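You operate a simulated robot arm through the tools that you are given. There is no shell and no other tool.

Carry out the task below with a simulated robot arm. There is one attempt and no reset: what you move stays moved.

TASK
The line is bled: unrig the master shell and lift it out of the tester jig.
Fine: grey and orange coupling on their pegs, purple cap in the white cap tray, clamp open, shell on the bench beside the jig.

The check looks at the end state, three seconds after you hand in, the way a careful person would. Anything else that was tipped, shoved, dropped, spilled or broken makes it a failure. A push-on lid holds only when it is set on centred and level and pressed home; a screw cap is set on level and turned clockwise until tight.

THE ROBOT
A 6-joint arm with a two-finger parallel gripper, fixed in place. Base frame: the origin is on the floor under the middle of its stand, x ahead of it, y to its left, z up. Readings come in cm, degrees, newtons and seconds.
It reaches about 106.6 cm from its shoulder. Its first joint turns from -166.0 to 166.0 degrees. Payload 3.91 kg.
The TCP is the grasp point between the finger pads, 3 cm short of the fingertips. In the tool frame z runs along the fingers and y along their closing line. The gripper opens to 11 cm. The fingers are 2 cm wide and 1 cm thick; the gripper's body (4.8 by 11.2 cm) begins 5.5 cm behind the TCP.
Orientation is that of the tool frame in the base frame, as a unit quaternion [w, x, y, z]. With the fingers straight down and closing along the base's y, the tool's x points along the base's -x, its y along +y and its z along -z.

THE INTERFACE
- The arm moves only by the tool move_arm. Its argument "increments" is a list of rows, each an object (a shift or turn left out is 0, a gripper value left out holds the last) with "linear": the shift along the tool's x, y, z in units of 30 mm (1.0 is 30 mm), a list of three; "turn": the turn, a rotation vector about the tool's x, y, z in units of 8 degrees (1.0 is 8 degrees), a list of three; "gripper": the opening, from 0 (shut) to 1 (fully open). In form: [{"linear": [tx, ty, tz], "turn": [rx, ry, rz], "gripper": gripper}, ...]. A call has 1 to 20 rows; each row shifts and turns the commanded pose from where the row before left it, along the tool's axes as they then stand. A call with a number of a shift or a turn outside -1 to 1 is refused whole. Rows are played at 5 a second. More than 5 cm and 8.6 degrees between two rows, or a gripper value outside its range, and nothing of the call is played. Where a pose cannot be reached the arm comes as near as it can. A force on the tool above 60 N (or 10 N above the force at the start of the call, whichever is more), or a blocked arm, ends the call early, and 0.2 s more pass. The fingers move at their own pace (about 15.3 cm/s each) and stop on an object; they squeeze with about 38 N. The grip force told is the motor's: it shows also when the fingers shut on nothing. Time passes only in rows, and 0.2 s behind the last, so rows that do not move let the fingers close. It gives the time, the measured TCP pose, the force on the tool (base axes), the opening and the grip force at its end, in the units of the frame above (readings bear some noise), with the torque about the TCP (base axes, N m) and any sound that the robot's microphone picked up.
- Cameras (640 x 400 px; columns grow to the right, rows downward): "scene" is fixed at [4.96, 65.01, 169.37]; the picture's right is [-0.42, -0.91, 0.00], its down [-0.80, 0.37, -0.47] and it looks along [0.43, -0.19, -0.88] (base axes); focal length 228 px, centre (320, 200). "wrist" rides on the gripper at [7.2, 1.7, -10.3] in the tool frame; the picture's right is [-0.23, 0.97, 0.00], its down [-0.76, -0.18, -0.62] and it looks along [-0.61, -0.14, 0.78] (tool axes); focal length 222 px, centre (320, 200). There is no depth. A picture from a camera that has moved, and an enlarged one, comes with that camera's place and axes in the base frame and with its lens.
- camera(camera): a new picture of that camera. The clock stands still meanwhile.
- zoom(camera, box): a new picture of the part [left, top, right, bottom] of that camera's present view, enlarged. The clock stands still meanwhile.
- finish_job(): hands the job in; it is judged then, once.

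Nothing tells you positions but the pictures and the camera data. Unless the task says otherwise, let go and move clear before handing in.

The tools are called after "Call:" by a JSON object that holds its "api" and its "payload". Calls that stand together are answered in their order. move_arm: Moves the arm, as the interface text tells. Its arguments: {"type":"object","properties":{"increments":{"type":"array","items":{"type":"object","properties":{"linear":{"type":"array","items":{"type":"number"}},"turn":{"type":"array","items":{"type":"number"}},"gripper":{"type":"number"}}}}},"required":["increments"]} The other tools are called the same way: camera (camera) takes a picture; zoom (camera, box) takes an enlarged picture of a part of a camera's view; finish_job () hands the job in.

At the start:

```text
clock: 0.0
position: [44.24, 25.06, 132.21]
tool_rot: [0.001, 0.001, 1.0, -0.001]
force: [-0.4, 0.4, 0.5]
ft_torque: [0.01, -0.04, 0.01]
grip_width: 11.0
finger_force: 0.0
```

scene: 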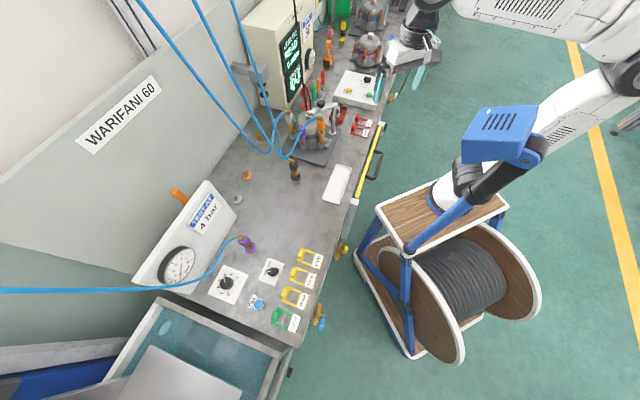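
wrist: 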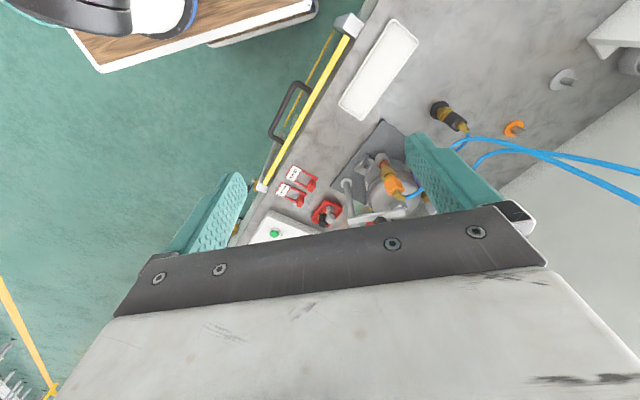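

I see a bench with a tester jig near the image centre, a white tray and pegs, and hoses hanging from above. I'll zoom in to understand the layout before moving.

Call:
{"api": "zoom", "payload": {"camera": "scene", "box": [220, 80, 400, 220]}}

Call:
{"api": "zoom", "payload": {"camera": "wrist", "box": [240, 90, 640, 260]}}

Call:
{"api": "zoom", "payload": {"camera": "scene", "box": [130, 160, 350, 340]}}

Call:
{"api": "zoom", "payload": {"camera": "scene", "box": [280, 90, 360, 170]}}

```text
2.86 times, centred on (310, 150) of scene
camera zoom: at [4.96, 65.01, 169.37], right [-0.42, -0.91, 0.0], down [-0.8, 0.37, -0.47], along [0.43, -0.19, -0.88], focal length 651 px, centre (349, 343)
```

zoom: 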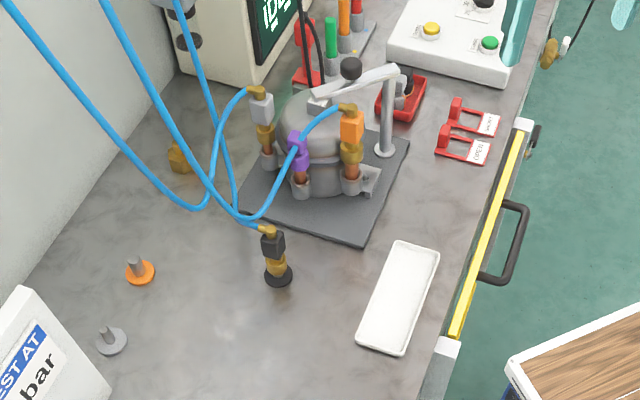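

```text
1.60 times, centred on (440, 175) of wrist
camera zoom: at [37.06, 26.94, 142.43], right [0.23, 0.97, 0.0], down [0.76, -0.18, 0.62], along [0.61, -0.14, -0.78], focal length 355 px, centre (128, 240)
```

zoom: 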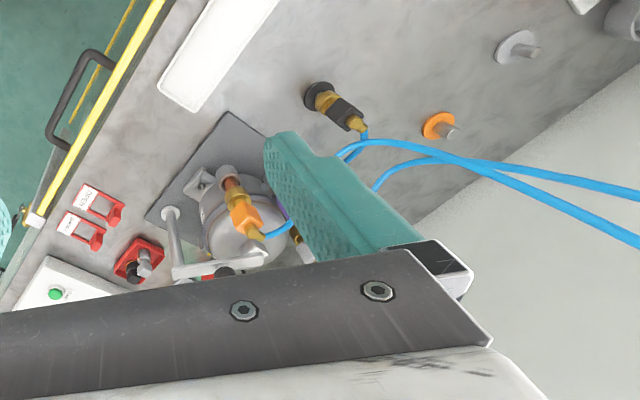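

```text
2.22 times, centred on (240, 250) of scene
camera zoom: at [4.96, 65.01, 169.37], right [-0.42, -0.91, 0.0], down [-0.8, 0.37, -0.47], along [0.43, -0.19, -0.88], focal length 506 px, centre (498, 89)
```

zoom: 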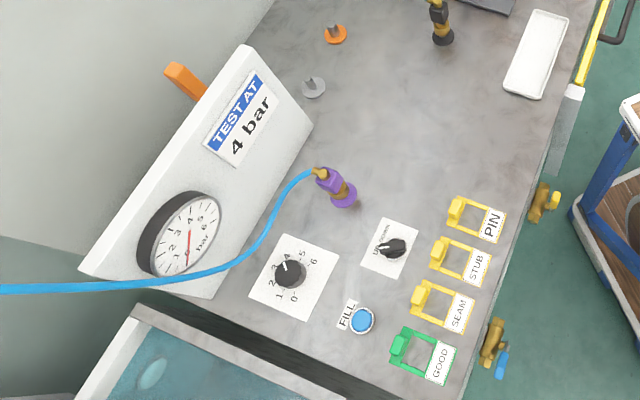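

```text
5.00 times, centred on (320, 130) of scene
camera zoom: at [4.96, 65.01, 169.37], right [-0.42, -0.91, 0.0], down [-0.8, 0.37, -0.47], along [0.43, -0.19, -0.88], focal length 1139 px, centre (320, 550)
```

zoom: 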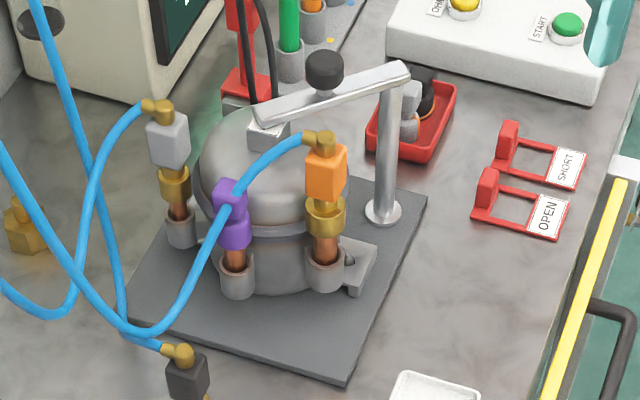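

The bench looks to be at about z = 85, with the jig around (72, 36) turned roughly 40 degrees and the pegs near (70, 71). I'll move the wrist closer on the robot's side for a better view of the jig.

Call:
{"api": "move_arm", "payload": {"increments": [{"linear": [-0.32, 0.83, 0.79], "gripper": 1}, {"linear": [-0.32, 0.83, 0.79]}, {"linear": [-0.32, 0.83, 0.79]}, {"linear": [-0.32, 0.83, 0.79]}, {"linear": [-0.32, 0.83, 0.79]}, {"linear": [-0.32, 0.83, 0.79]}]}}

Call:
{"api": "camera", "payload": {"camera": "wrist"}}

Call:
{"api": "camera", "payload": {"camera": "scene"}}

```text
clock: 1.4
position: [50.08, 40.17, 118.09]
tool_rot: [0.0, 0.001, 1.0, 0.001]
force: [-0.2, -0.1, 0.7]
ft_torque: [0.03, -0.04, -0.02]
grip_width: 11.0
finger_force: 0.1
```

```text
taken
camera wrist: at [42.72, 41.97, 128.35], right [0.23, 0.97, 0.0], down [0.76, -0.18, 0.62], along [0.61, -0.14, -0.78], focal length 222 px, centre (320, 200)
```

wrist: 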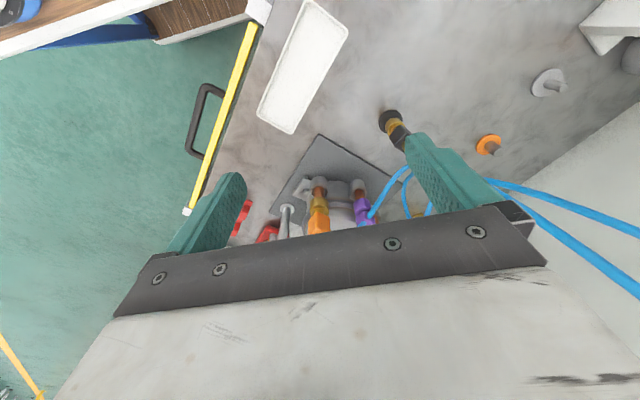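

```text
taken
```

scene: 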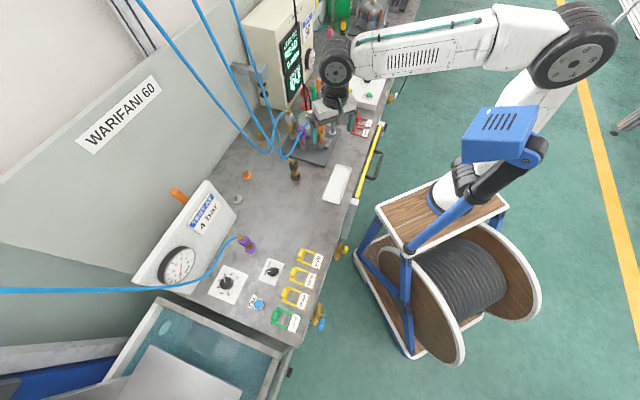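

The gripper hides the jig from here. I'll go up and forward over the robot-side of the jig so it shows in the upper half of the wrist picture.

Call:
{"api": "move_arm", "payload": {"increments": [{"linear": [0, 0, -1]}, {"linear": [0, 0, -1]}, {"linear": [-0.7, -0.1, -0.5]}, {"linear": [-0.9, -0.1, 0]}, {"linear": [-0.9, -0.1, 0]}, {"linear": [-0.9, -0.1, 0]}]}}

Call:
{"api": "camera", "payload": {"camera": "wrist"}}

Call:
{"api": "zoom", "payload": {"camera": "wrist", "box": [220, 40, 420, 240]}}

```text
clock: 2.8
position: [60.38, 38.88, 125.46]
tool_rot: [0.0, 0.001, 1.0, 0.001]
force: [-1.2, 0.1, 1.0]
ft_torque: [0.02, 0.01, 0.03]
grip_width: 11.0
finger_force: 0.1
```

```text
taken
camera wrist: at [53.02, 40.7, 135.65], right [0.23, 0.97, 0.0], down [0.76, -0.18, 0.62], along [0.61, -0.14, -0.78], focal length 222 px, centre (320, 200)
```

wrist: 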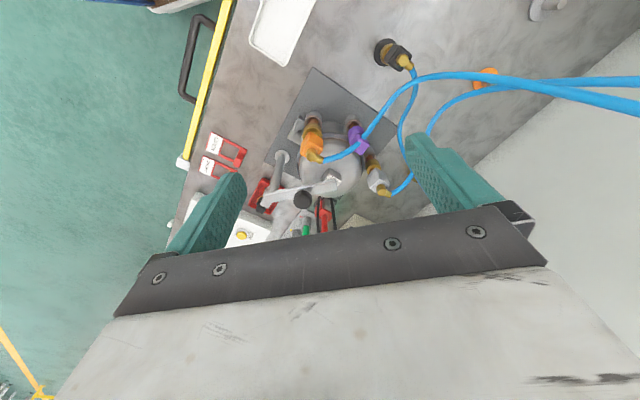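

```text
2.00 times, centred on (320, 140) of wrist
camera zoom: at [53.02, 40.7, 135.65], right [0.23, 0.97, 0.0], down [0.76, -0.18, 0.62], along [0.61, -0.14, -0.78], focal length 444 px, centre (320, 320)
```

zoom: 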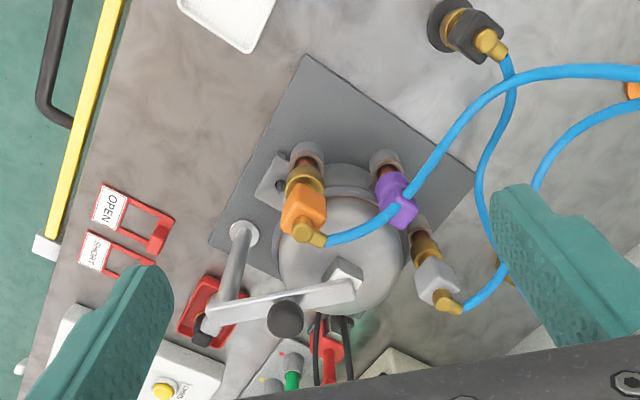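

The dome-shaped shell has orange, purple and grey fittings on its three stubs, and a swing-arm clamp with a black knob presses on top. I'll look at the other shells in the background and the clamp details to work out how it opens.

Call:
{"api": "zoom", "payload": {"camera": "scene", "box": [300, 0, 460, 100]}}

Call:
{"api": "zoom", "payload": {"camera": "wrist", "box": [250, 90, 350, 220]}}

Call:
{"api": "zoom", "payload": {"camera": "scene", "box": [270, 80, 350, 170]}}

```text
4.00 times, centred on (380, 50) of scene
camera zoom: at [4.96, 65.01, 169.37], right [-0.42, -0.91, 0.0], down [-0.8, 0.37, -0.47], along [0.43, -0.19, -0.88], focal length 911 px, centre (80, 800)
```

zoom: 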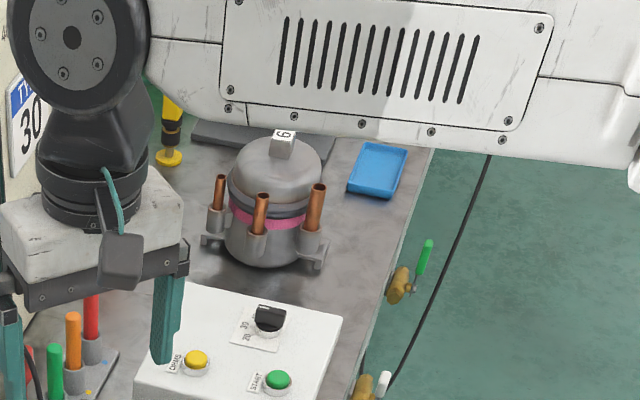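

```text
3.08 times, centred on (300, 155) of wrist
camera zoom: at [53.02, 40.7, 135.65], right [0.23, 0.97, 0.0], down [0.76, -0.18, 0.62], along [0.61, -0.14, -0.78], focal length 684 px, centre (382, 338)
```

zoom: 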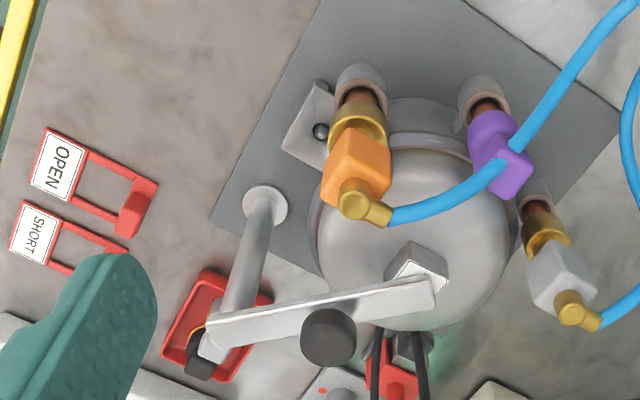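

```text
4.44 times, centred on (310, 125) of scene
camera zoom: at [4.96, 65.01, 169.37], right [-0.42, -0.91, 0.0], down [-0.8, 0.37, -0.47], along [0.43, -0.19, -0.88], focal length 1012 px, centre (364, 533)
```

zoom: 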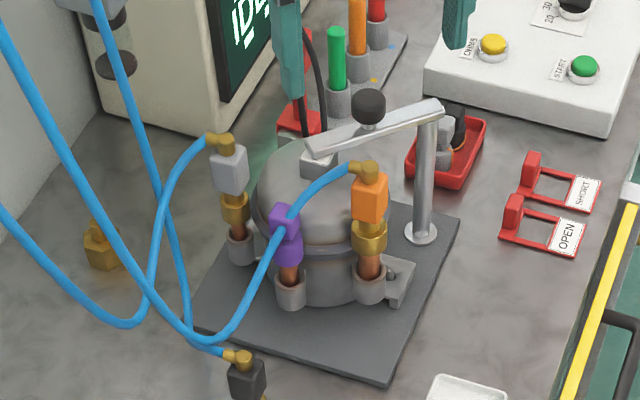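

The clamp arm runs from a post near (76, 25.5) to a pad near (75, 38.5), with its knob near (74.7, 32.6, 107). The orange coupling is near (66, 36.3), and the jig is turned about 45°. I'll drop lower for a close view of the orange fitting.

Call:
{"api": "move_arm", "payload": {"increments": [{"linear": [0, 0, 0.83]}, {"linear": [0, 0, 0.83]}, {"linear": [0, 0, 0.83]}, {"linear": [0, 0, 0.83]}, {"linear": [0, 0, 0.6]}]}}

Call:
{"api": "camera", "payload": {"camera": "wrist"}}

Call:
{"api": "zoom", "payload": {"camera": "wrist", "box": [220, 40, 420, 240]}}

```text
clock: 4.0
position: [60.28, 39.03, 113.75]
tool_rot: [0.0, 0.001, 1.0, 0.0]
force: [-0.2, -0.3, 1.1]
ft_torque: [0.0, -0.03, 0.0]
grip_width: 11.01
finger_force: 0.1
```

```text
taken
camera wrist: at [52.96, 40.77, 124.02], right [0.23, 0.97, 0.0], down [0.76, -0.18, 0.62], along [0.61, -0.14, -0.78], focal length 222 px, centre (320, 200)
```

wrist: 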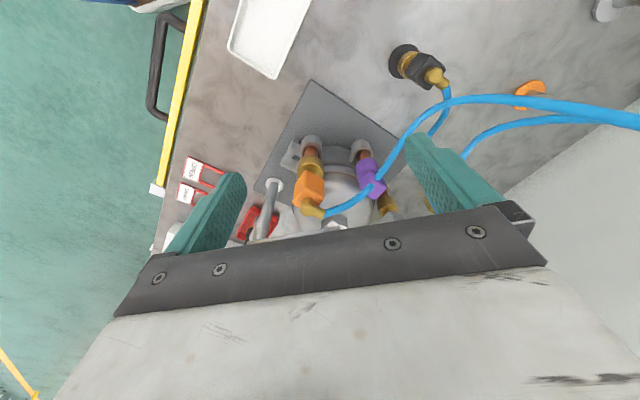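

```text
2.00 times, centred on (320, 140) of wrist
camera zoom: at [52.96, 40.77, 124.02], right [0.23, 0.97, 0.0], down [0.76, -0.18, 0.62], along [0.61, -0.14, -0.78], focal length 444 px, centre (320, 320)
```

zoom: 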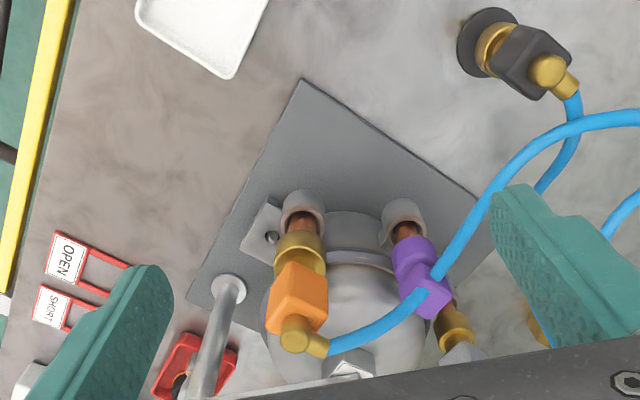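

The fittings are aligned with the bench at about 45°. I'll raise a little, turn the tool 45° so the fingers close along the bench and the camera sits on the front side, then hover over the orange coupling.

Call:
{"api": "move_arm", "payload": {"increments": [{"linear": [0, 0, -0.75]}, {"turn": [0, 0, -0.9375]}, {"turn": [0, 0, -0.9375]}, {"turn": [0, 0, -0.9375]}, {"turn": [0, 0, -0.9375]}, {"turn": [0, 0, -0.9375]}, {"turn": [0, 0, -0.9375]}, {"linear": [-0.27, -0.7, 0]}, {"linear": [-0.27, -0.7, 0]}, {"linear": [-0.27, -0.7, 0]}]}}

Call:
{"api": "camera", "payload": {"camera": "wrist"}}

Call:
{"api": "zoom", "payload": {"camera": "wrist", "box": [220, 60, 420, 240]}}

Call:
{"api": "zoom", "payload": {"camera": "scene", "box": [270, 80, 370, 170]}}

```text
clock: 6.2
position: [66.5, 36.12, 116.12]
tool_rot: [0.0, -0.383, 0.924, 0.0]
force: [-1.0, 0.7, -0.3]
ft_torque: [-0.03, 0.0, 0.01]
grip_width: 11.01
finger_force: 0.1
```

```text
taken
camera wrist: at [60.13, 32.3, 126.27], right [-0.53, 0.85, 0.0], down [0.66, 0.41, 0.62], along [0.53, 0.33, -0.78], focal length 222 px, centre (320, 200)
```

wrist: 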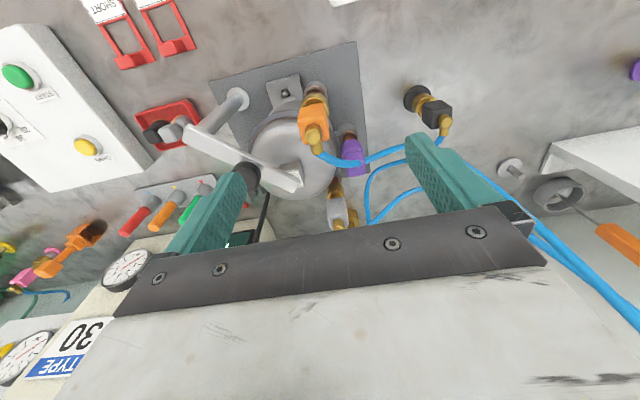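

```text
2.22 times, centred on (320, 150) of wrist
camera zoom: at [60.13, 32.3, 126.27], right [-0.53, 0.85, 0.0], down [0.66, 0.41, 0.62], along [0.53, 0.33, -0.78], focal length 494 px, centre (320, 311)
```

zoom: 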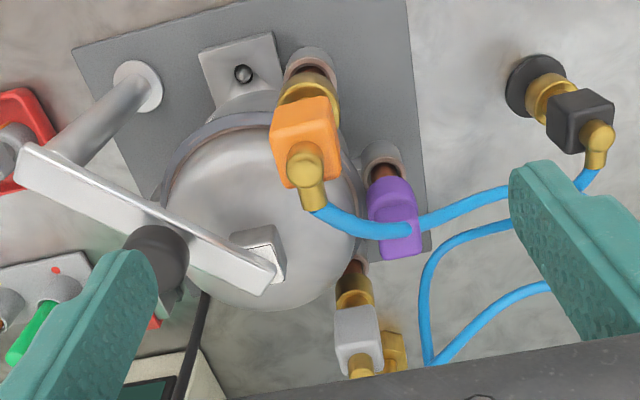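

```text
4.44 times, centred on (320, 125) of scene
camera zoom: at [4.96, 65.01, 169.37], right [-0.42, -0.91, 0.0], down [-0.8, 0.37, -0.47], along [0.43, -0.19, -0.88], focal length 1012 px, centre (320, 533)
```

zoom: 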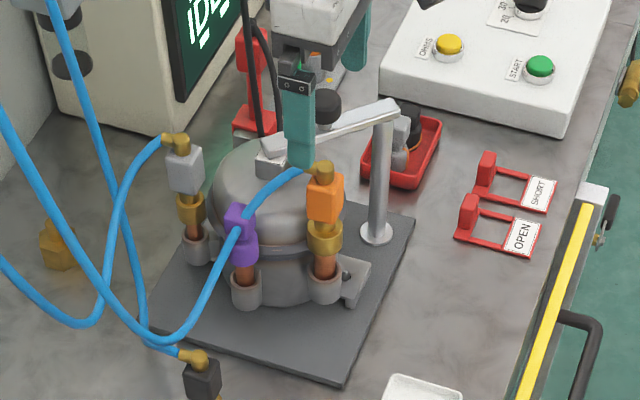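

Good view: the orange block is right below the gripper with its hose leaving towards the back. I'll enlarge the orange, purple and grey fittings to measure their facings.

Call:
{"api": "zoom", "payload": {"camera": "wrist", "box": [290, 70, 380, 190]}}

Call:
{"api": "zoom", "payload": {"camera": "wrist", "box": [310, 150, 390, 240]}}

Call:
{"api": "zoom", "payload": {"camera": "wrist", "box": [170, 70, 320, 220]}}

```text
3.33 times, centred on (335, 130) of wrist
camera zoom: at [60.13, 32.3, 126.27], right [-0.53, 0.85, 0.0], down [0.66, 0.41, 0.62], along [0.53, 0.33, -0.78], focal length 740 px, centre (270, 433)
```

zoom: 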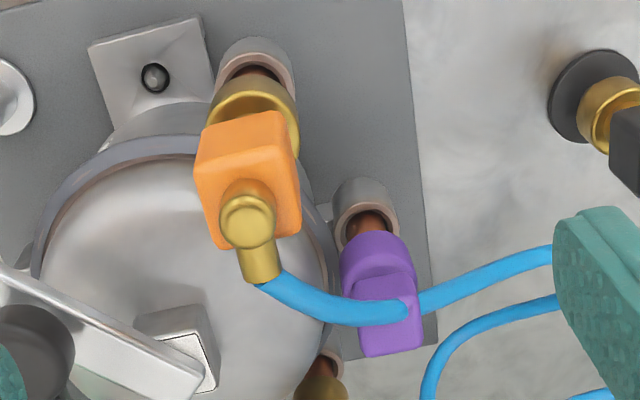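

```text
4.44 times, centred on (350, 195) of wrist
camera zoom: at [60.13, 32.3, 126.27], right [-0.53, 0.85, 0.0], down [0.66, 0.41, 0.62], along [0.53, 0.33, -0.78], focal length 987 px, centre (187, 222)
```

zoom: 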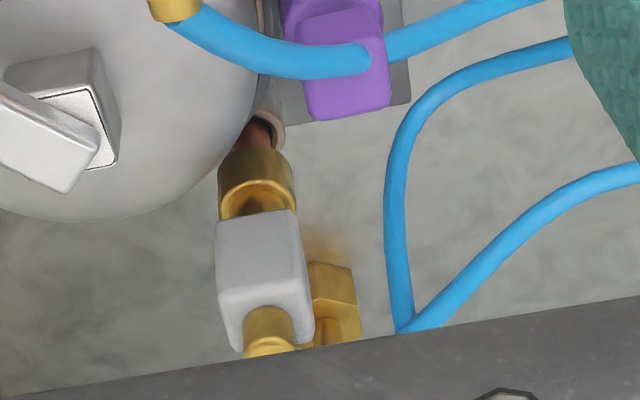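

```text
2.67 times, centred on (245, 145) of wrist
camera zoom: at [60.13, 32.3, 126.27], right [-0.53, 0.85, 0.0], down [0.66, 0.41, 0.62], along [0.53, 0.33, -0.78], focal length 592 px, centre (520, 347)
```

zoom: 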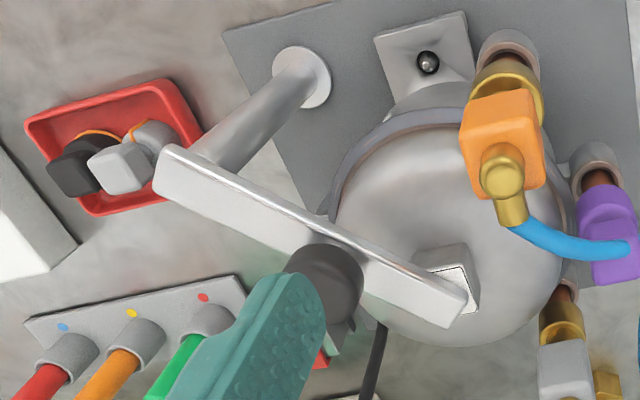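

The orange block is about 2.7 cm square, aligned with the bench, with its axis near (67.1, 36.0) and its centre near z = 103. I'll lower partway with the fingers set to about 5.5 cm and check the alignment.

Call:
{"api": "move_arm", "payload": {"increments": [{"linear": [-0.13, -0.177, 0], "gripper": 0.55}, {"linear": [0, 0, 0.8]}, {"linear": [0, 0, 0.8]}, {"linear": [0, 0, 0.8]}, {"linear": [0, 0, 0.5]}]}}

Call:
{"api": "camera", "payload": {"camera": "wrist"}}

Call:
{"api": "zoom", "payload": {"camera": "wrist", "box": [220, 60, 420, 240]}}

Call:
{"api": "zoom", "payload": {"camera": "scene", "box": [270, 80, 370, 170]}}

```text
clock: 7.4
position: [67.26, 36.02, 107.24]
tool_rot: [0.001, -0.382, 0.924, 0.001]
force: [-0.1, 0.5, 0.1]
ft_torque: [0.0, -0.05, -0.01]
grip_width: 6.09
finger_force: 0.1
```

```text
taken
camera wrist: at [60.87, 32.18, 117.49], right [-0.53, 0.85, 0.0], down [0.66, 0.41, 0.62], along [0.53, 0.33, -0.78], focal length 222 px, centre (320, 200)
```

wrist: 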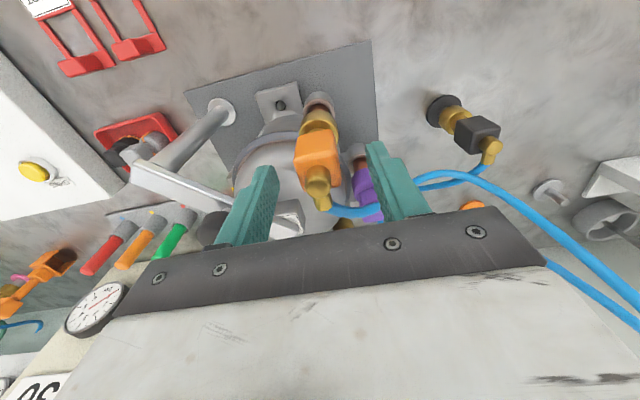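

```text
2.22 times, centred on (320, 150) of wrist
camera zoom: at [60.87, 32.18, 117.49], right [-0.53, 0.85, 0.0], down [0.66, 0.41, 0.62], along [0.53, 0.33, -0.78], focal length 494 px, centre (320, 311)
```

zoom: 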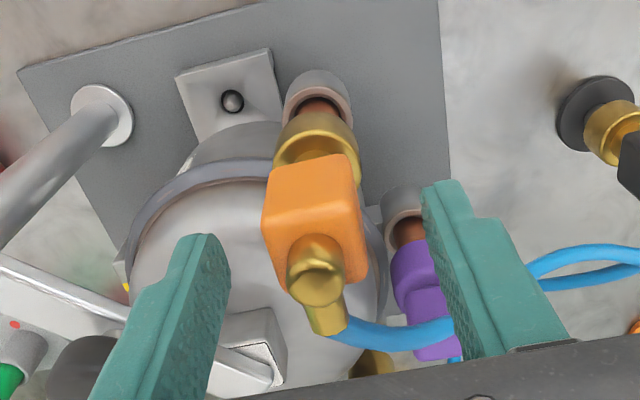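

```text
4.44 times, centred on (320, 125) of scene
camera zoom: at [4.96, 65.01, 169.37], right [-0.42, -0.91, 0.0], down [-0.8, 0.37, -0.47], along [0.43, -0.19, -0.88], focal length 1012 px, centre (320, 533)
```

zoom: 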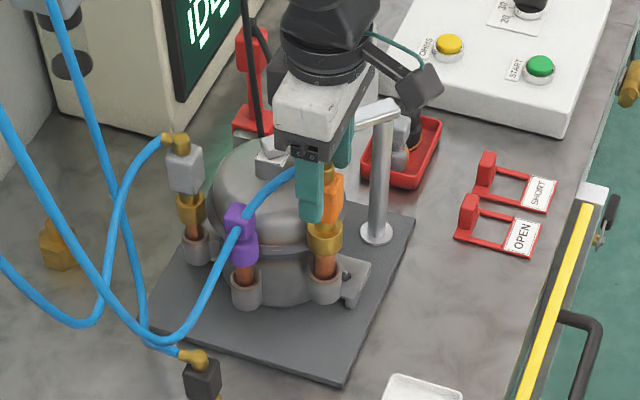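

The fingers straddle the block with the axis estimated at (67.1, 35.9), which is well lined up. I'll go down to about z = 103.8 and close on the orange block.

Call:
{"api": "move_arm", "payload": {"increments": [{"linear": [0.02, 0.02, 0.4]}, {"linear": [0, 0, 0.4]}, {"linear": [0, 0, 0.35]}, {"linear": [0, 0, 0]}]}}

Call:
{"api": "zoom", "payload": {"camera": "wrist", "box": [220, 60, 420, 240]}}

Call:
{"api": "zoom", "payload": {"camera": "scene", "box": [290, 100, 350, 160]}}

```text
clock: 8.4
position: [67.17, 36.17, 103.79]
tool_rot: [0.0, -0.381, 0.925, 0.0]
force: [0.5, 0.4, -0.2]
ft_torque: [-0.03, -0.02, 0.03]
grip_width: 6.09
finger_force: 0.0
```

```text
2.22 times, centred on (320, 150) of wrist
camera zoom: at [60.68, 32.24, 114.06], right [-0.53, 0.85, 0.0], down [0.66, 0.41, 0.62], along [0.53, 0.33, -0.78], focal length 494 px, centre (320, 311)
```

zoom: 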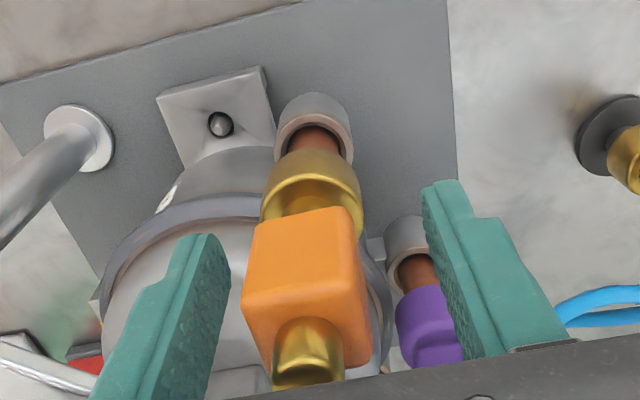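

```text
6.67 times, centred on (320, 130) of scene
camera zoom: at [4.96, 65.01, 169.37], right [-0.42, -0.91, 0.0], down [-0.8, 0.37, -0.47], along [0.43, -0.19, -0.88], focal length 1518 px, centre (320, 667)
```

zoom: 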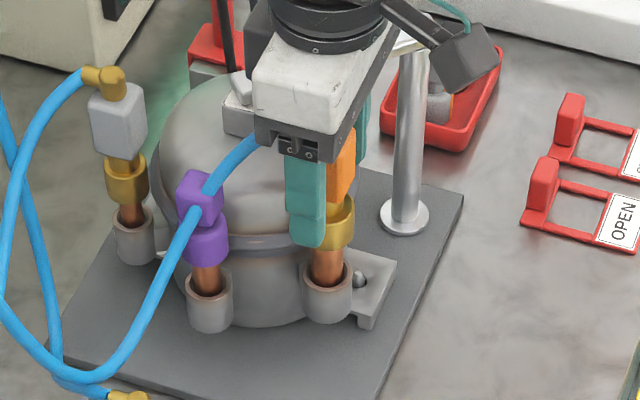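

The block sits well centred between the pads. I'll close on it and check the width and forces.

Call:
{"api": "move_arm", "payload": {"increments": [{"gripper": 0}, {}, {}]}}

Call:
{"api": "zoom", "payload": {"camera": "wrist", "box": [220, 60, 420, 240]}}

```text
clock: 9.2
position: [67.04, 36.13, 103.86]
tool_rot: [0.0, -0.382, 0.924, 0.0]
force: [1.7, -1.1, 0.1]
ft_torque: [-0.26, -0.19, -0.21]
grip_width: 2.75
finger_force: 38.0
```

```text
2.22 times, centred on (320, 150) of wrist
camera zoom: at [60.71, 32.21, 114.08], right [-0.53, 0.85, 0.0], down [0.67, 0.41, 0.62], along [0.53, 0.33, -0.78], focal length 494 px, centre (320, 311)
```

zoom: 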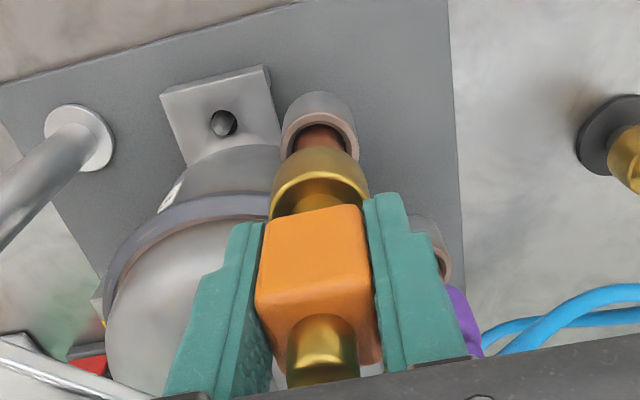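

Gripped at 2.75 cm width with a small sideways load of about 2 N. I'll ease that off by 1.5 mm and then pull straight up slowly.

Call:
{"api": "move_arm", "payload": {"increments": [{"linear": [0, -0.05, 0]}, {}]}}

Call:
{"api": "move_arm", "payload": {"increments": [{"linear": [0, 0, -0.1]}, {"linear": [0, 0, -0.1]}, {"linear": [0, 0, -0.1]}, {"linear": [0, 0, -0.1]}]}}

Call:
{"api": "zoom", "payload": {"camera": "wrist", "box": [220, 60, 420, 240]}}

```text
clock: 9.8
position: [67.14, 35.94, 103.82]
tool_rot: [0.0, -0.382, 0.924, 0.0]
force: [0.9, -0.3, 0.2]
ft_torque: [0.05, 0.06, -0.14]
grip_width: 2.71
finger_force: 37.8
```

```text
clock: 10.8
position: [67.19, 36.1, 105.03]
tool_rot: [0.0, -0.381, 0.924, 0.0]
force: [0.4, -0.3, -0.7]
ft_torque: [0.01, -0.02, -0.02]
grip_width: 2.77
finger_force: 38.0
```

```text
2.22 times, centred on (320, 150) of wrist
camera zoom: at [60.81, 32.14, 115.22], right [-0.53, 0.85, 0.0], down [0.66, 0.41, 0.62], along [0.53, 0.33, -0.78], focal length 494 px, centre (320, 311)
```

zoom: 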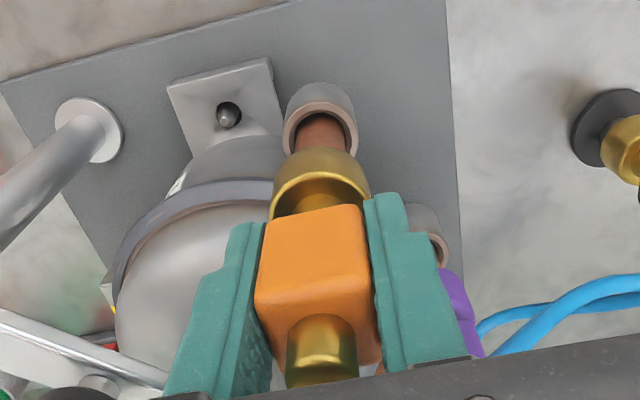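

It came off freely with the shell staying put. I'll lift the orange coupling well clear.

Call:
{"api": "move_arm", "payload": {"increments": [{"linear": [0, 0, -0.2]}, {"linear": [0, 0, -0.3]}, {"linear": [0, 0, -0.5]}, {"linear": [0, 0, -0.7]}, {"linear": [0, 0, -0.8]}, {"linear": [0, 0, -0.9]}, {"linear": [0, 0, -0.9]}]}}

Call:
{"api": "camera", "payload": {"camera": "wrist"}}

Call:
{"api": "camera", "payload": {"camera": "scene"}}

Call:
{"api": "zoom", "payload": {"camera": "wrist", "box": [220, 60, 420, 240]}}

```text
clock: 12.4
position: [67.1, 35.88, 117.83]
tool_rot: [0.0, -0.382, 0.924, 0.0]
force: [0.2, 0.0, -1.1]
ft_torque: [-0.01, 0.04, 0.02]
grip_width: 2.74
finger_force: 38.1
```

```text
taken
camera wrist: at [60.76, 31.99, 128.02], right [-0.53, 0.85, 0.0], down [0.66, 0.41, 0.62], along [0.53, 0.33, -0.78], focal length 222 px, centre (320, 200)
```

wrist: 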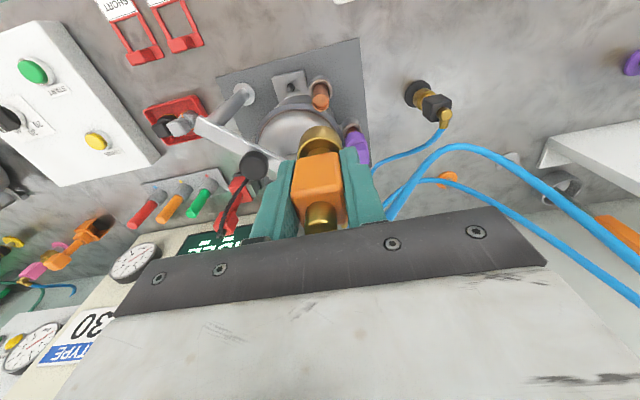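

```text
taken
```

scene: 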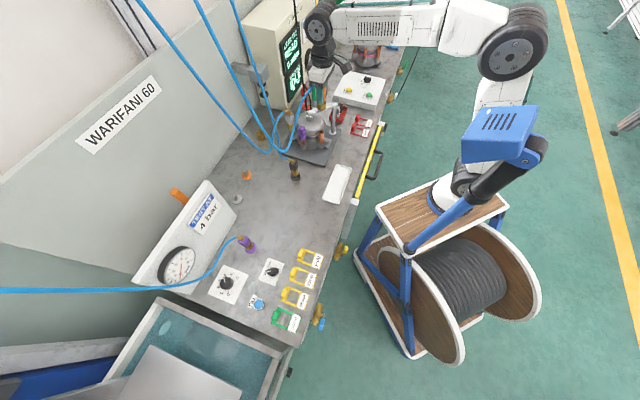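

```text
2.22 times, centred on (320, 150) of wrist
camera zoom: at [60.76, 31.99, 128.02], right [-0.53, 0.85, 0.0], down [0.66, 0.41, 0.62], along [0.53, 0.33, -0.78], focal length 494 px, centre (320, 311)
```

zoom: 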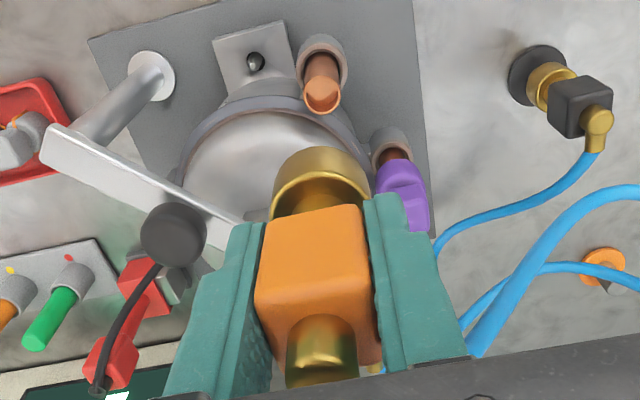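

The orange coupling is up and clear. I'll zoom the scene camera to measure how the coupling sits relative to the fingers, and to see the pegs and stubs.

Call:
{"api": "zoom", "payload": {"camera": "scene", "box": [290, 60, 350, 120]}}

Call:
{"api": "zoom", "payload": {"camera": "scene", "box": [290, 110, 350, 170]}}

Call:
{"api": "zoom", "payload": {"camera": "scene", "box": [220, 150, 300, 210]}}

```text
6.67 times, centred on (320, 90) of scene
camera zoom: at [4.96, 65.01, 169.37], right [-0.42, -0.91, 0.0], down [-0.8, 0.37, -0.47], along [0.43, -0.19, -0.88], focal length 1518 px, centre (320, 933)
```

zoom: 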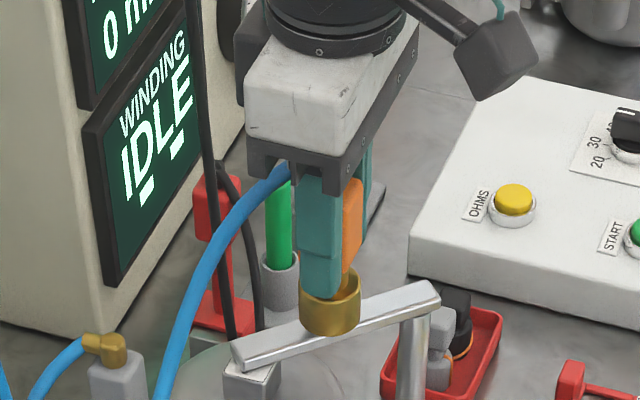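

```text
6.67 times, centred on (320, 140) of scene
camera zoom: at [4.96, 65.01, 169.37], right [-0.42, -0.91, 0.0], down [-0.8, 0.37, -0.47], along [0.43, -0.19, -0.88], focal length 1518 px, centre (320, 600)
```

zoom: 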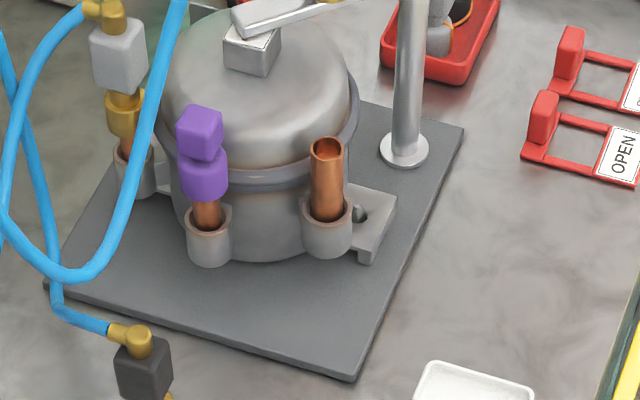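

```text
6.67 times, centred on (260, 180) of scene
camera zoom: at [4.96, 65.01, 169.37], right [-0.42, -0.91, 0.0], down [-0.8, 0.37, -0.47], along [0.43, -0.19, -0.88], focal length 1518 px, centre (720, 333)
```

zoom: 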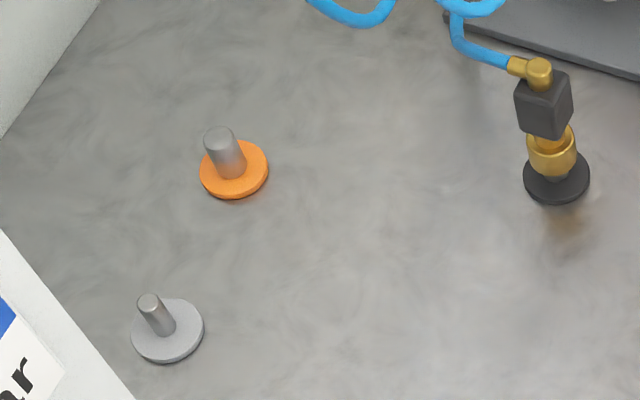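

The orange peg is at about (69.5, 70.7) with its top near z = 90, and the grey one at about (59.5, 77.8). I'll carry the orange coupling over at height and look at the peg from above it.

Call:
{"api": "move_arm", "payload": {"increments": [{"linear": [-0.35, 0.3, 0]}, {"linear": [-0.67, 0.586, 0]}, {"linear": [-0.67, 0.586, 0]}, {"linear": [-0.67, 0.586, 0]}, {"linear": [-0.67, 0.586, 0]}, {"linear": [-0.67, 0.586, 0]}, {"linear": [-0.67, 0.586, 0]}, {"linear": [-0.67, 0.586, 0]}, {"linear": [-0.67, 0.586, 0]}, {"linear": [-0.67, 0.586, 0]}, {"linear": [-0.67, 0.586, 0]}, {"linear": [-0.67, 0.586, 0]}, {"linear": [-0.67, 0.586, 0]}, {"linear": [-0.33, 0.298, 0]}, {}]}}

Call:
{"api": "camera", "payload": {"camera": "wrist"}}

Call:
{"api": "camera", "payload": {"camera": "scene"}}

Call:
{"api": "zoom", "payload": {"camera": "wrist", "box": [220, 60, 420, 240]}}

```text
clock: 15.6
position: [65.46, 64.65, 114.96]
tool_rot: [0.0, -0.382, 0.924, 0.0]
force: [0.6, -0.6, -1.4]
ft_torque: [0.01, -0.02, -0.04]
grip_width: 2.75
finger_force: 37.9
out of reach, approached as far as the arm can: row 10, 11, 12, 13, 14
```

```text
taken
camera wrist: at [59.17, 60.78, 125.07], right [-0.53, 0.85, 0.0], down [0.67, 0.41, 0.62], along [0.53, 0.33, -0.78], focal length 222 px, centre (320, 200)
```

wrist: 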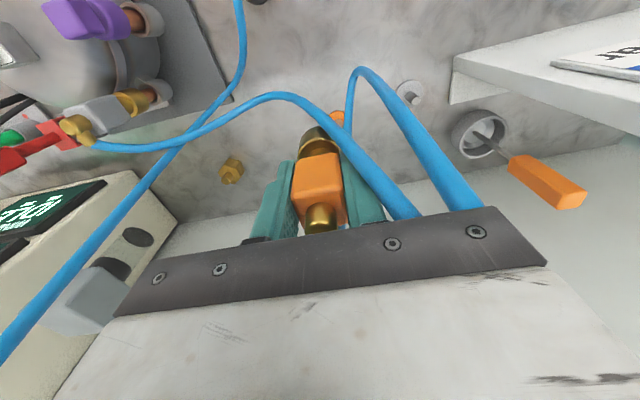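

```text
taken
```

scene: 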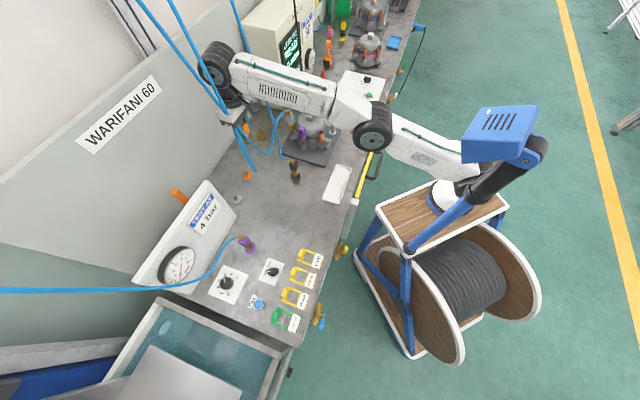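

```text
2.22 times, centred on (320, 150) of wrist
camera zoom: at [59.17, 60.78, 125.07], right [-0.53, 0.85, 0.0], down [0.67, 0.41, 0.62], along [0.53, 0.33, -0.78], focal length 494 px, centre (320, 311)
```

zoom: 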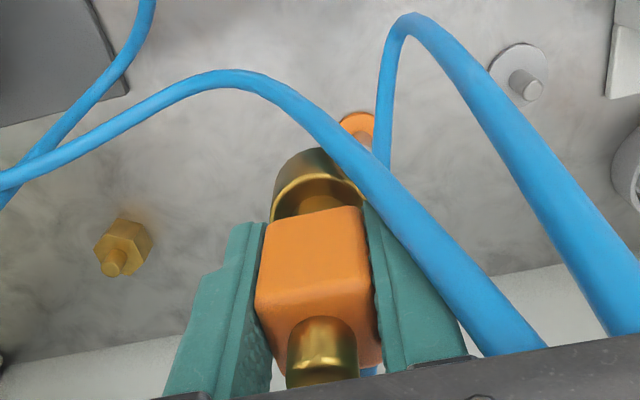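

That height is at the limit of reach, so I need to come in lower. I'll back off slightly and go down before reaching out to the peg.

Call:
{"api": "move_arm", "payload": {"increments": [{"linear": [0.4, 0, 0.3]}, {"linear": [0.4, 0, 0.5]}, {"linear": [0, 0, 0.7]}, {"linear": [0, 0, 0.7]}, {}]}}

Call:
{"api": "camera", "payload": {"camera": "wrist"}}

```text
clock: 16.8
position: [64.04, 62.95, 108.13]
tool_rot: [0.001, -0.382, 0.924, 0.0]
force: [0.7, 0.2, -1.3]
ft_torque: [0.0, -0.01, -0.01]
grip_width: 2.72
finger_force: 37.6
```

```text
taken
camera wrist: at [57.55, 59.07, 118.45], right [-0.53, 0.85, 0.0], down [0.66, 0.41, 0.62], along [0.53, 0.33, -0.78], focal length 222 px, centre (320, 200)
```

wrist: 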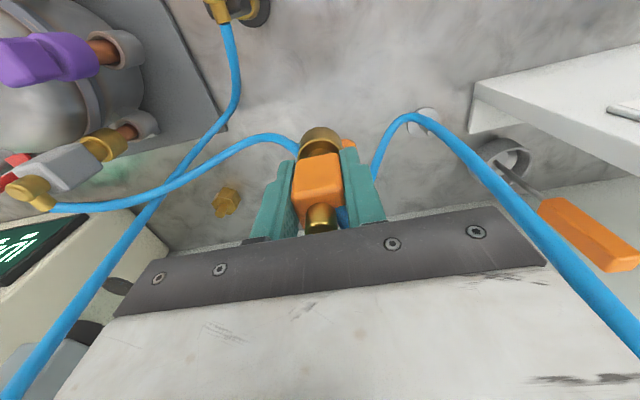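

The commanded pose follows the actual one after clipping. Now down to about z = 99.5, then outwards to just over the orange peg.

Call:
{"api": "move_arm", "payload": {"increments": [{"linear": [0, 0, 0.7]}, {"linear": [0, 0, 0.7]}, {"linear": [0, 0, 0.7]}, {"linear": [0, 0, 0.7]}, {"linear": [-0.5, 0.1, 0]}, {"linear": [-0.6, 0.1, 0]}, {"linear": [-0.6, 0.1, 0]}, {"linear": [-0.6, 0.1, 0]}, {"linear": [-0.6, 0.1, 0]}, {}]}}

Call:
{"api": "zoom", "payload": {"camera": "wrist", "box": [220, 40, 420, 240]}}

Call:
{"api": "zoom", "payload": {"camera": "scene", "box": [210, 130, 290, 200]}}

Call:
{"api": "camera", "payload": {"camera": "scene"}}

```text
clock: 19.0
position: [67.88, 68.72, 99.8]
tool_rot: [0.0, -0.382, 0.924, 0.0]
force: [-0.3, 0.6, -0.4]
ft_torque: [0.0, 0.02, -0.02]
grip_width: 2.72
finger_force: 38.1
out of reach, approached as far as the arm can: row 9
```

```text
2.00 times, centred on (320, 140) of wrist
camera zoom: at [61.42, 64.84, 110.04], right [-0.53, 0.85, 0.0], down [0.66, 0.41, 0.62], along [0.53, 0.33, -0.78], focal length 444 px, centre (320, 320)
```

zoom: 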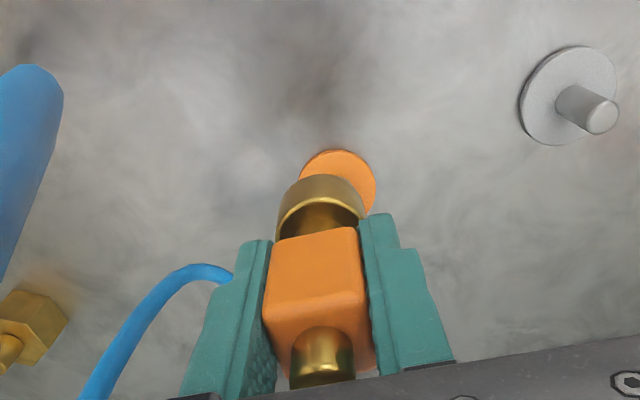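

```text
5.71 times, centred on (250, 165) of scene
camera zoom: at [4.96, 65.01, 169.37], right [-0.42, -0.91, 0.0], down [-0.8, 0.37, -0.47], along [0.43, -0.19, -0.88], focal length 1301 px, centre (720, 400)
```

zoom: 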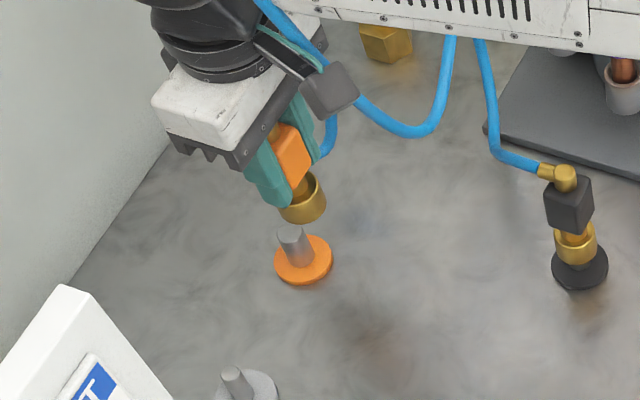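

```text
taken
```

scene: 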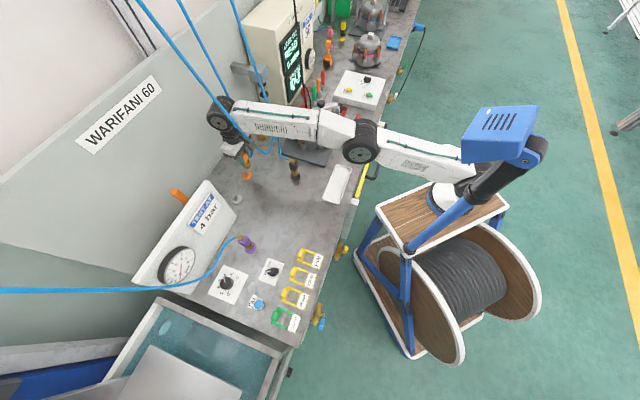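

The peg is just past the reach with the fingers straight down, by about 1.3 cm. I'll lean the tool about 5° outwards (about the closing axis) so it can get there, then hover with the coupling's mouth about 1.4 cm above the peg and check.

Call:
{"api": "move_arm", "payload": {"increments": [{"turn": [0, -0.3125, 0]}, {"turn": [0, -0.3125, 0]}, {"linear": [-0.18, 0.06, 0.328]}, {"linear": [-0.18, 0.06, 0.328]}, {"linear": [-0.18, 0.06, 0.328]}, {}]}}

Call:
{"api": "zoom", "payload": {"camera": "wrist", "box": [220, 60, 420, 240]}}

Call:
{"api": "zoom", "payload": {"camera": "scene", "box": [220, 145, 270, 195]}}

```text
clock: 20.4
position: [68.71, 70.4, 97.06]
tool_rot: [0.04, -0.381, 0.923, 0.018]
force: [-0.4, -0.1, -0.1]
ft_torque: [-0.03, 0.01, -0.01]
grip_width: 2.73
finger_force: 37.9
```

```text
2.22 times, centred on (320, 150) of wrist
camera zoom: at [61.75, 65.85, 106.61], right [-0.53, 0.85, 0.02], down [0.62, 0.37, 0.69], along [0.58, 0.38, -0.73], focal length 494 px, centre (320, 311)
```

zoom: 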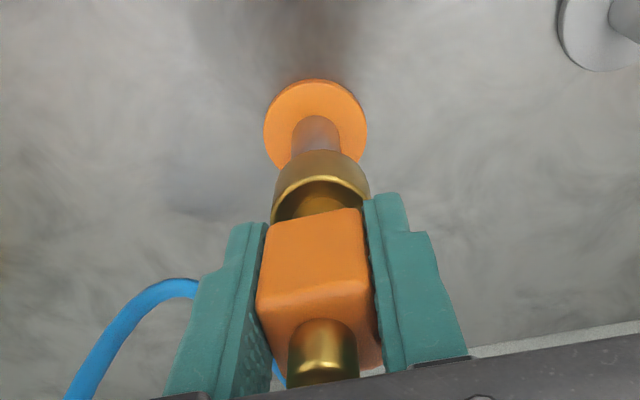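

```text
8.00 times, centred on (245, 170) of scene
camera zoom: at [4.96, 65.01, 169.37], right [-0.42, -0.91, 0.0], down [-0.8, 0.37, -0.47], along [0.43, -0.19, -0.88], focal length 1822 px, centre (920, 440)
```

zoom: 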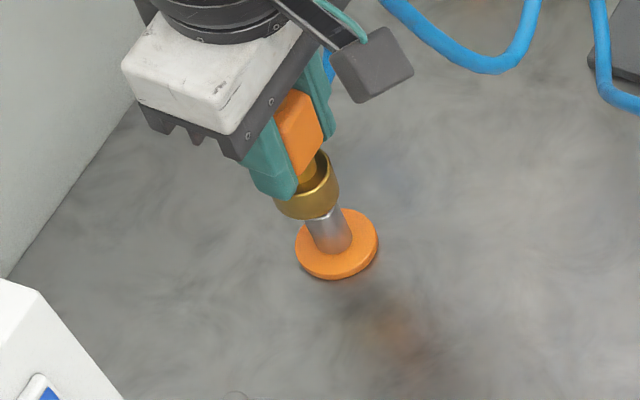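

The coupling mouth lines up with the peg apart from about 2 mm sideways. I'll correct that and lower slowly while watching the force.

Call:
{"api": "move_arm", "payload": {"increments": [{"linear": [0.01, -0.067, 0.1]}, {"linear": [0.01, 0, 0.12]}, {"linear": [0.01, 0, 0.12]}, {"linear": [0.01, 0, 0.12]}, {}]}}

Call:
{"api": "zoom", "payload": {"camera": "wrist", "box": [220, 60, 420, 240]}}

Call:
{"api": "zoom", "payload": {"camera": "scene", "box": [220, 145, 270, 195]}}

```text
clock: 21.6
position: [68.85, 70.2, 95.59]
tool_rot: [0.04, -0.382, 0.923, 0.016]
force: [-0.4, -1.3, -0.4]
ft_torque: [-0.01, 0.02, -0.01]
grip_width: 2.73
finger_force: 37.7
```

```text
2.22 times, centred on (320, 150) of wrist
camera zoom: at [61.88, 65.79, 105.18], right [-0.53, 0.85, 0.02], down [0.62, 0.37, 0.69], along [0.58, 0.38, -0.73], focal length 494 px, centre (320, 311)
```

zoom: 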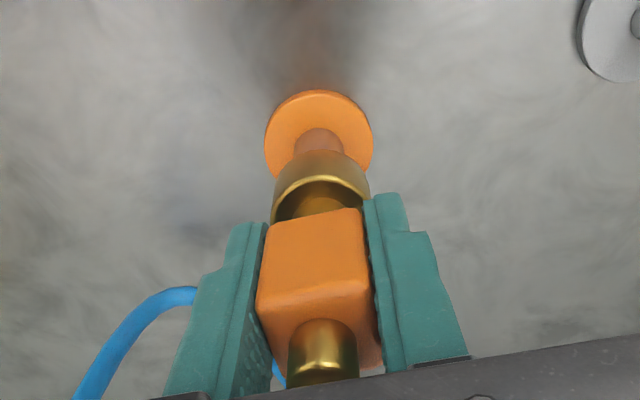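

```text
8.00 times, centred on (245, 170) of scene
camera zoom: at [4.96, 65.01, 169.37], right [-0.42, -0.91, 0.0], down [-0.8, 0.37, -0.47], along [0.43, -0.19, -0.88], focal length 1822 px, centre (920, 440)
```

zoom: 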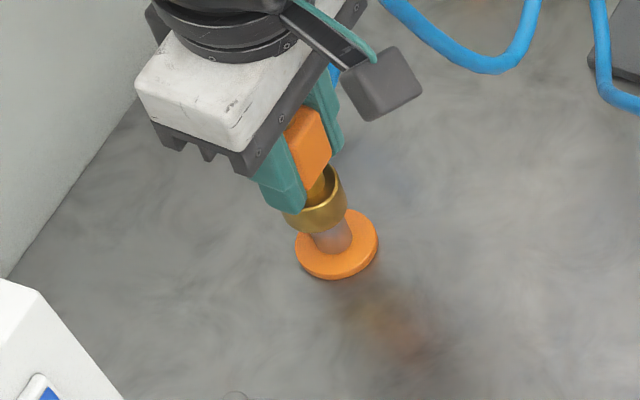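

Aligned in both views with the mouth at the peg top. Continuing down in 3 mm steps.

Call:
{"api": "move_arm", "payload": {"increments": [{"linear": [0.009, 0, 0.1]}, {"linear": [0.009, 0, 0.1]}, {"linear": [0.009, 0, 0.1]}, {}]}}

Call:
{"api": "zoom", "payload": {"camera": "wrist", "box": [220, 60, 420, 240]}}

Call:
{"api": "zoom", "payload": {"camera": "scene", "box": [220, 145, 270, 195]}}

```text
clock: 22.6
position: [68.76, 70.37, 94.72]
tool_rot: [0.041, -0.381, 0.924, 0.016]
force: [0.8, -0.3, -0.6]
ft_torque: [0.01, 0.0, -0.03]
grip_width: 2.74
finger_force: 37.9
```

```text
2.22 times, centred on (320, 150) of wrist
camera zoom: at [61.87, 65.81, 104.27], right [-0.53, 0.85, 0.02], down [0.62, 0.37, 0.69], along [0.58, 0.37, -0.73], focal length 494 px, centre (320, 311)
```

zoom: 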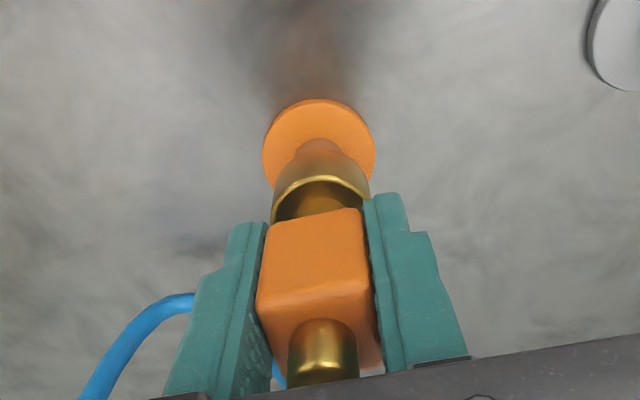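

```text
8.00 times, centred on (245, 170) of scene
camera zoom: at [4.96, 65.01, 169.37], right [-0.42, -0.91, 0.0], down [-0.8, 0.37, -0.47], along [0.43, -0.19, -0.88], focal length 1822 px, centre (920, 440)
```

zoom: 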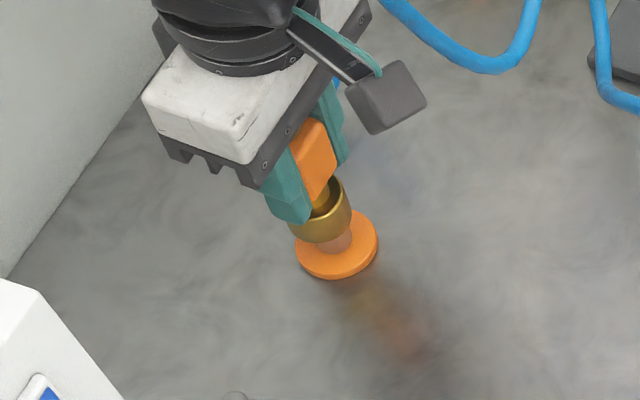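

No contact force yet; the sleeve is starting over the peg. I'll keep going down gently.

Call:
{"api": "move_arm", "payload": {"increments": [{"linear": [0.009, 0, 0.1]}, {"linear": [0.009, 0, 0.1]}, {}]}}

Call:
{"api": "move_arm", "payload": {"increments": [{"linear": [0.009, 0, 0.1]}, {}]}}

Call:
{"api": "zoom", "payload": {"camera": "scene", "box": [220, 145, 270, 195]}}

Call:
{"api": "zoom", "payload": {"camera": "wrist", "box": [220, 60, 420, 240]}}

```text
clock: 23.4
position: [68.79, 70.28, 94.48]
tool_rot: [0.043, -0.381, 0.923, 0.018]
force: [-3.3, -2.2, 24.1]
ft_torque: [-0.19, 0.23, -0.03]
grip_width: 2.74
finger_force: 38.2
```

```text
clock: 24.0
position: [68.91, 70.36, 94.12]
tool_rot: [0.043, -0.381, 0.923, 0.018]
force: [3.7, 10.5, 39.5]
ft_torque: [0.33, -0.09, -0.02]
grip_width: 2.73
finger_force: 38.1
```

```text
8.00 times, centred on (245, 170) of scene
camera zoom: at [4.96, 65.01, 169.37], right [-0.42, -0.91, 0.0], down [-0.8, 0.37, -0.47], along [0.43, -0.19, -0.88], focal length 1822 px, centre (920, 440)
```

zoom: 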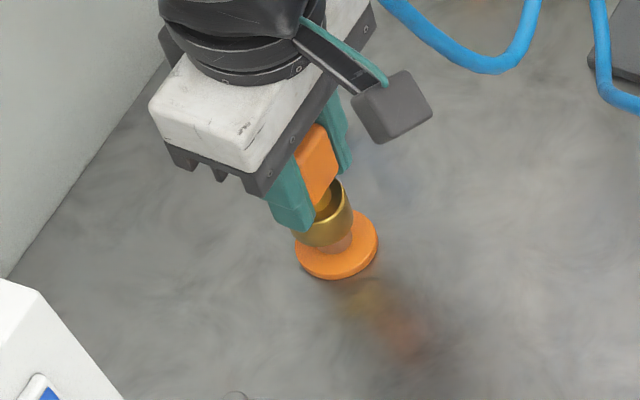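

```text
2.22 times, centred on (320, 150) of wrist
camera zoom: at [61.76, 65.73, 103.69], right [-0.53, 0.85, 0.02], down [0.62, 0.37, 0.69], along [0.58, 0.38, -0.72], focal length 494 px, centre (320, 311)
```

zoom: 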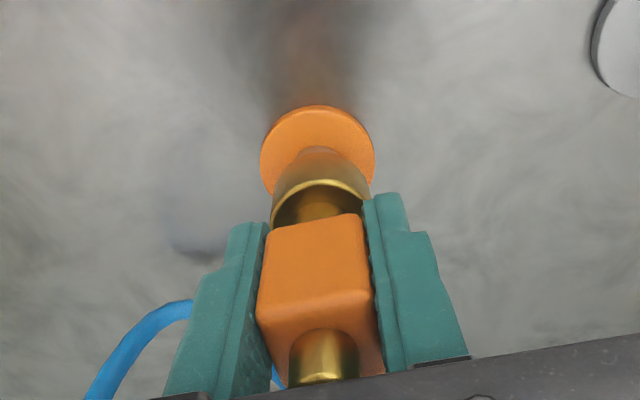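

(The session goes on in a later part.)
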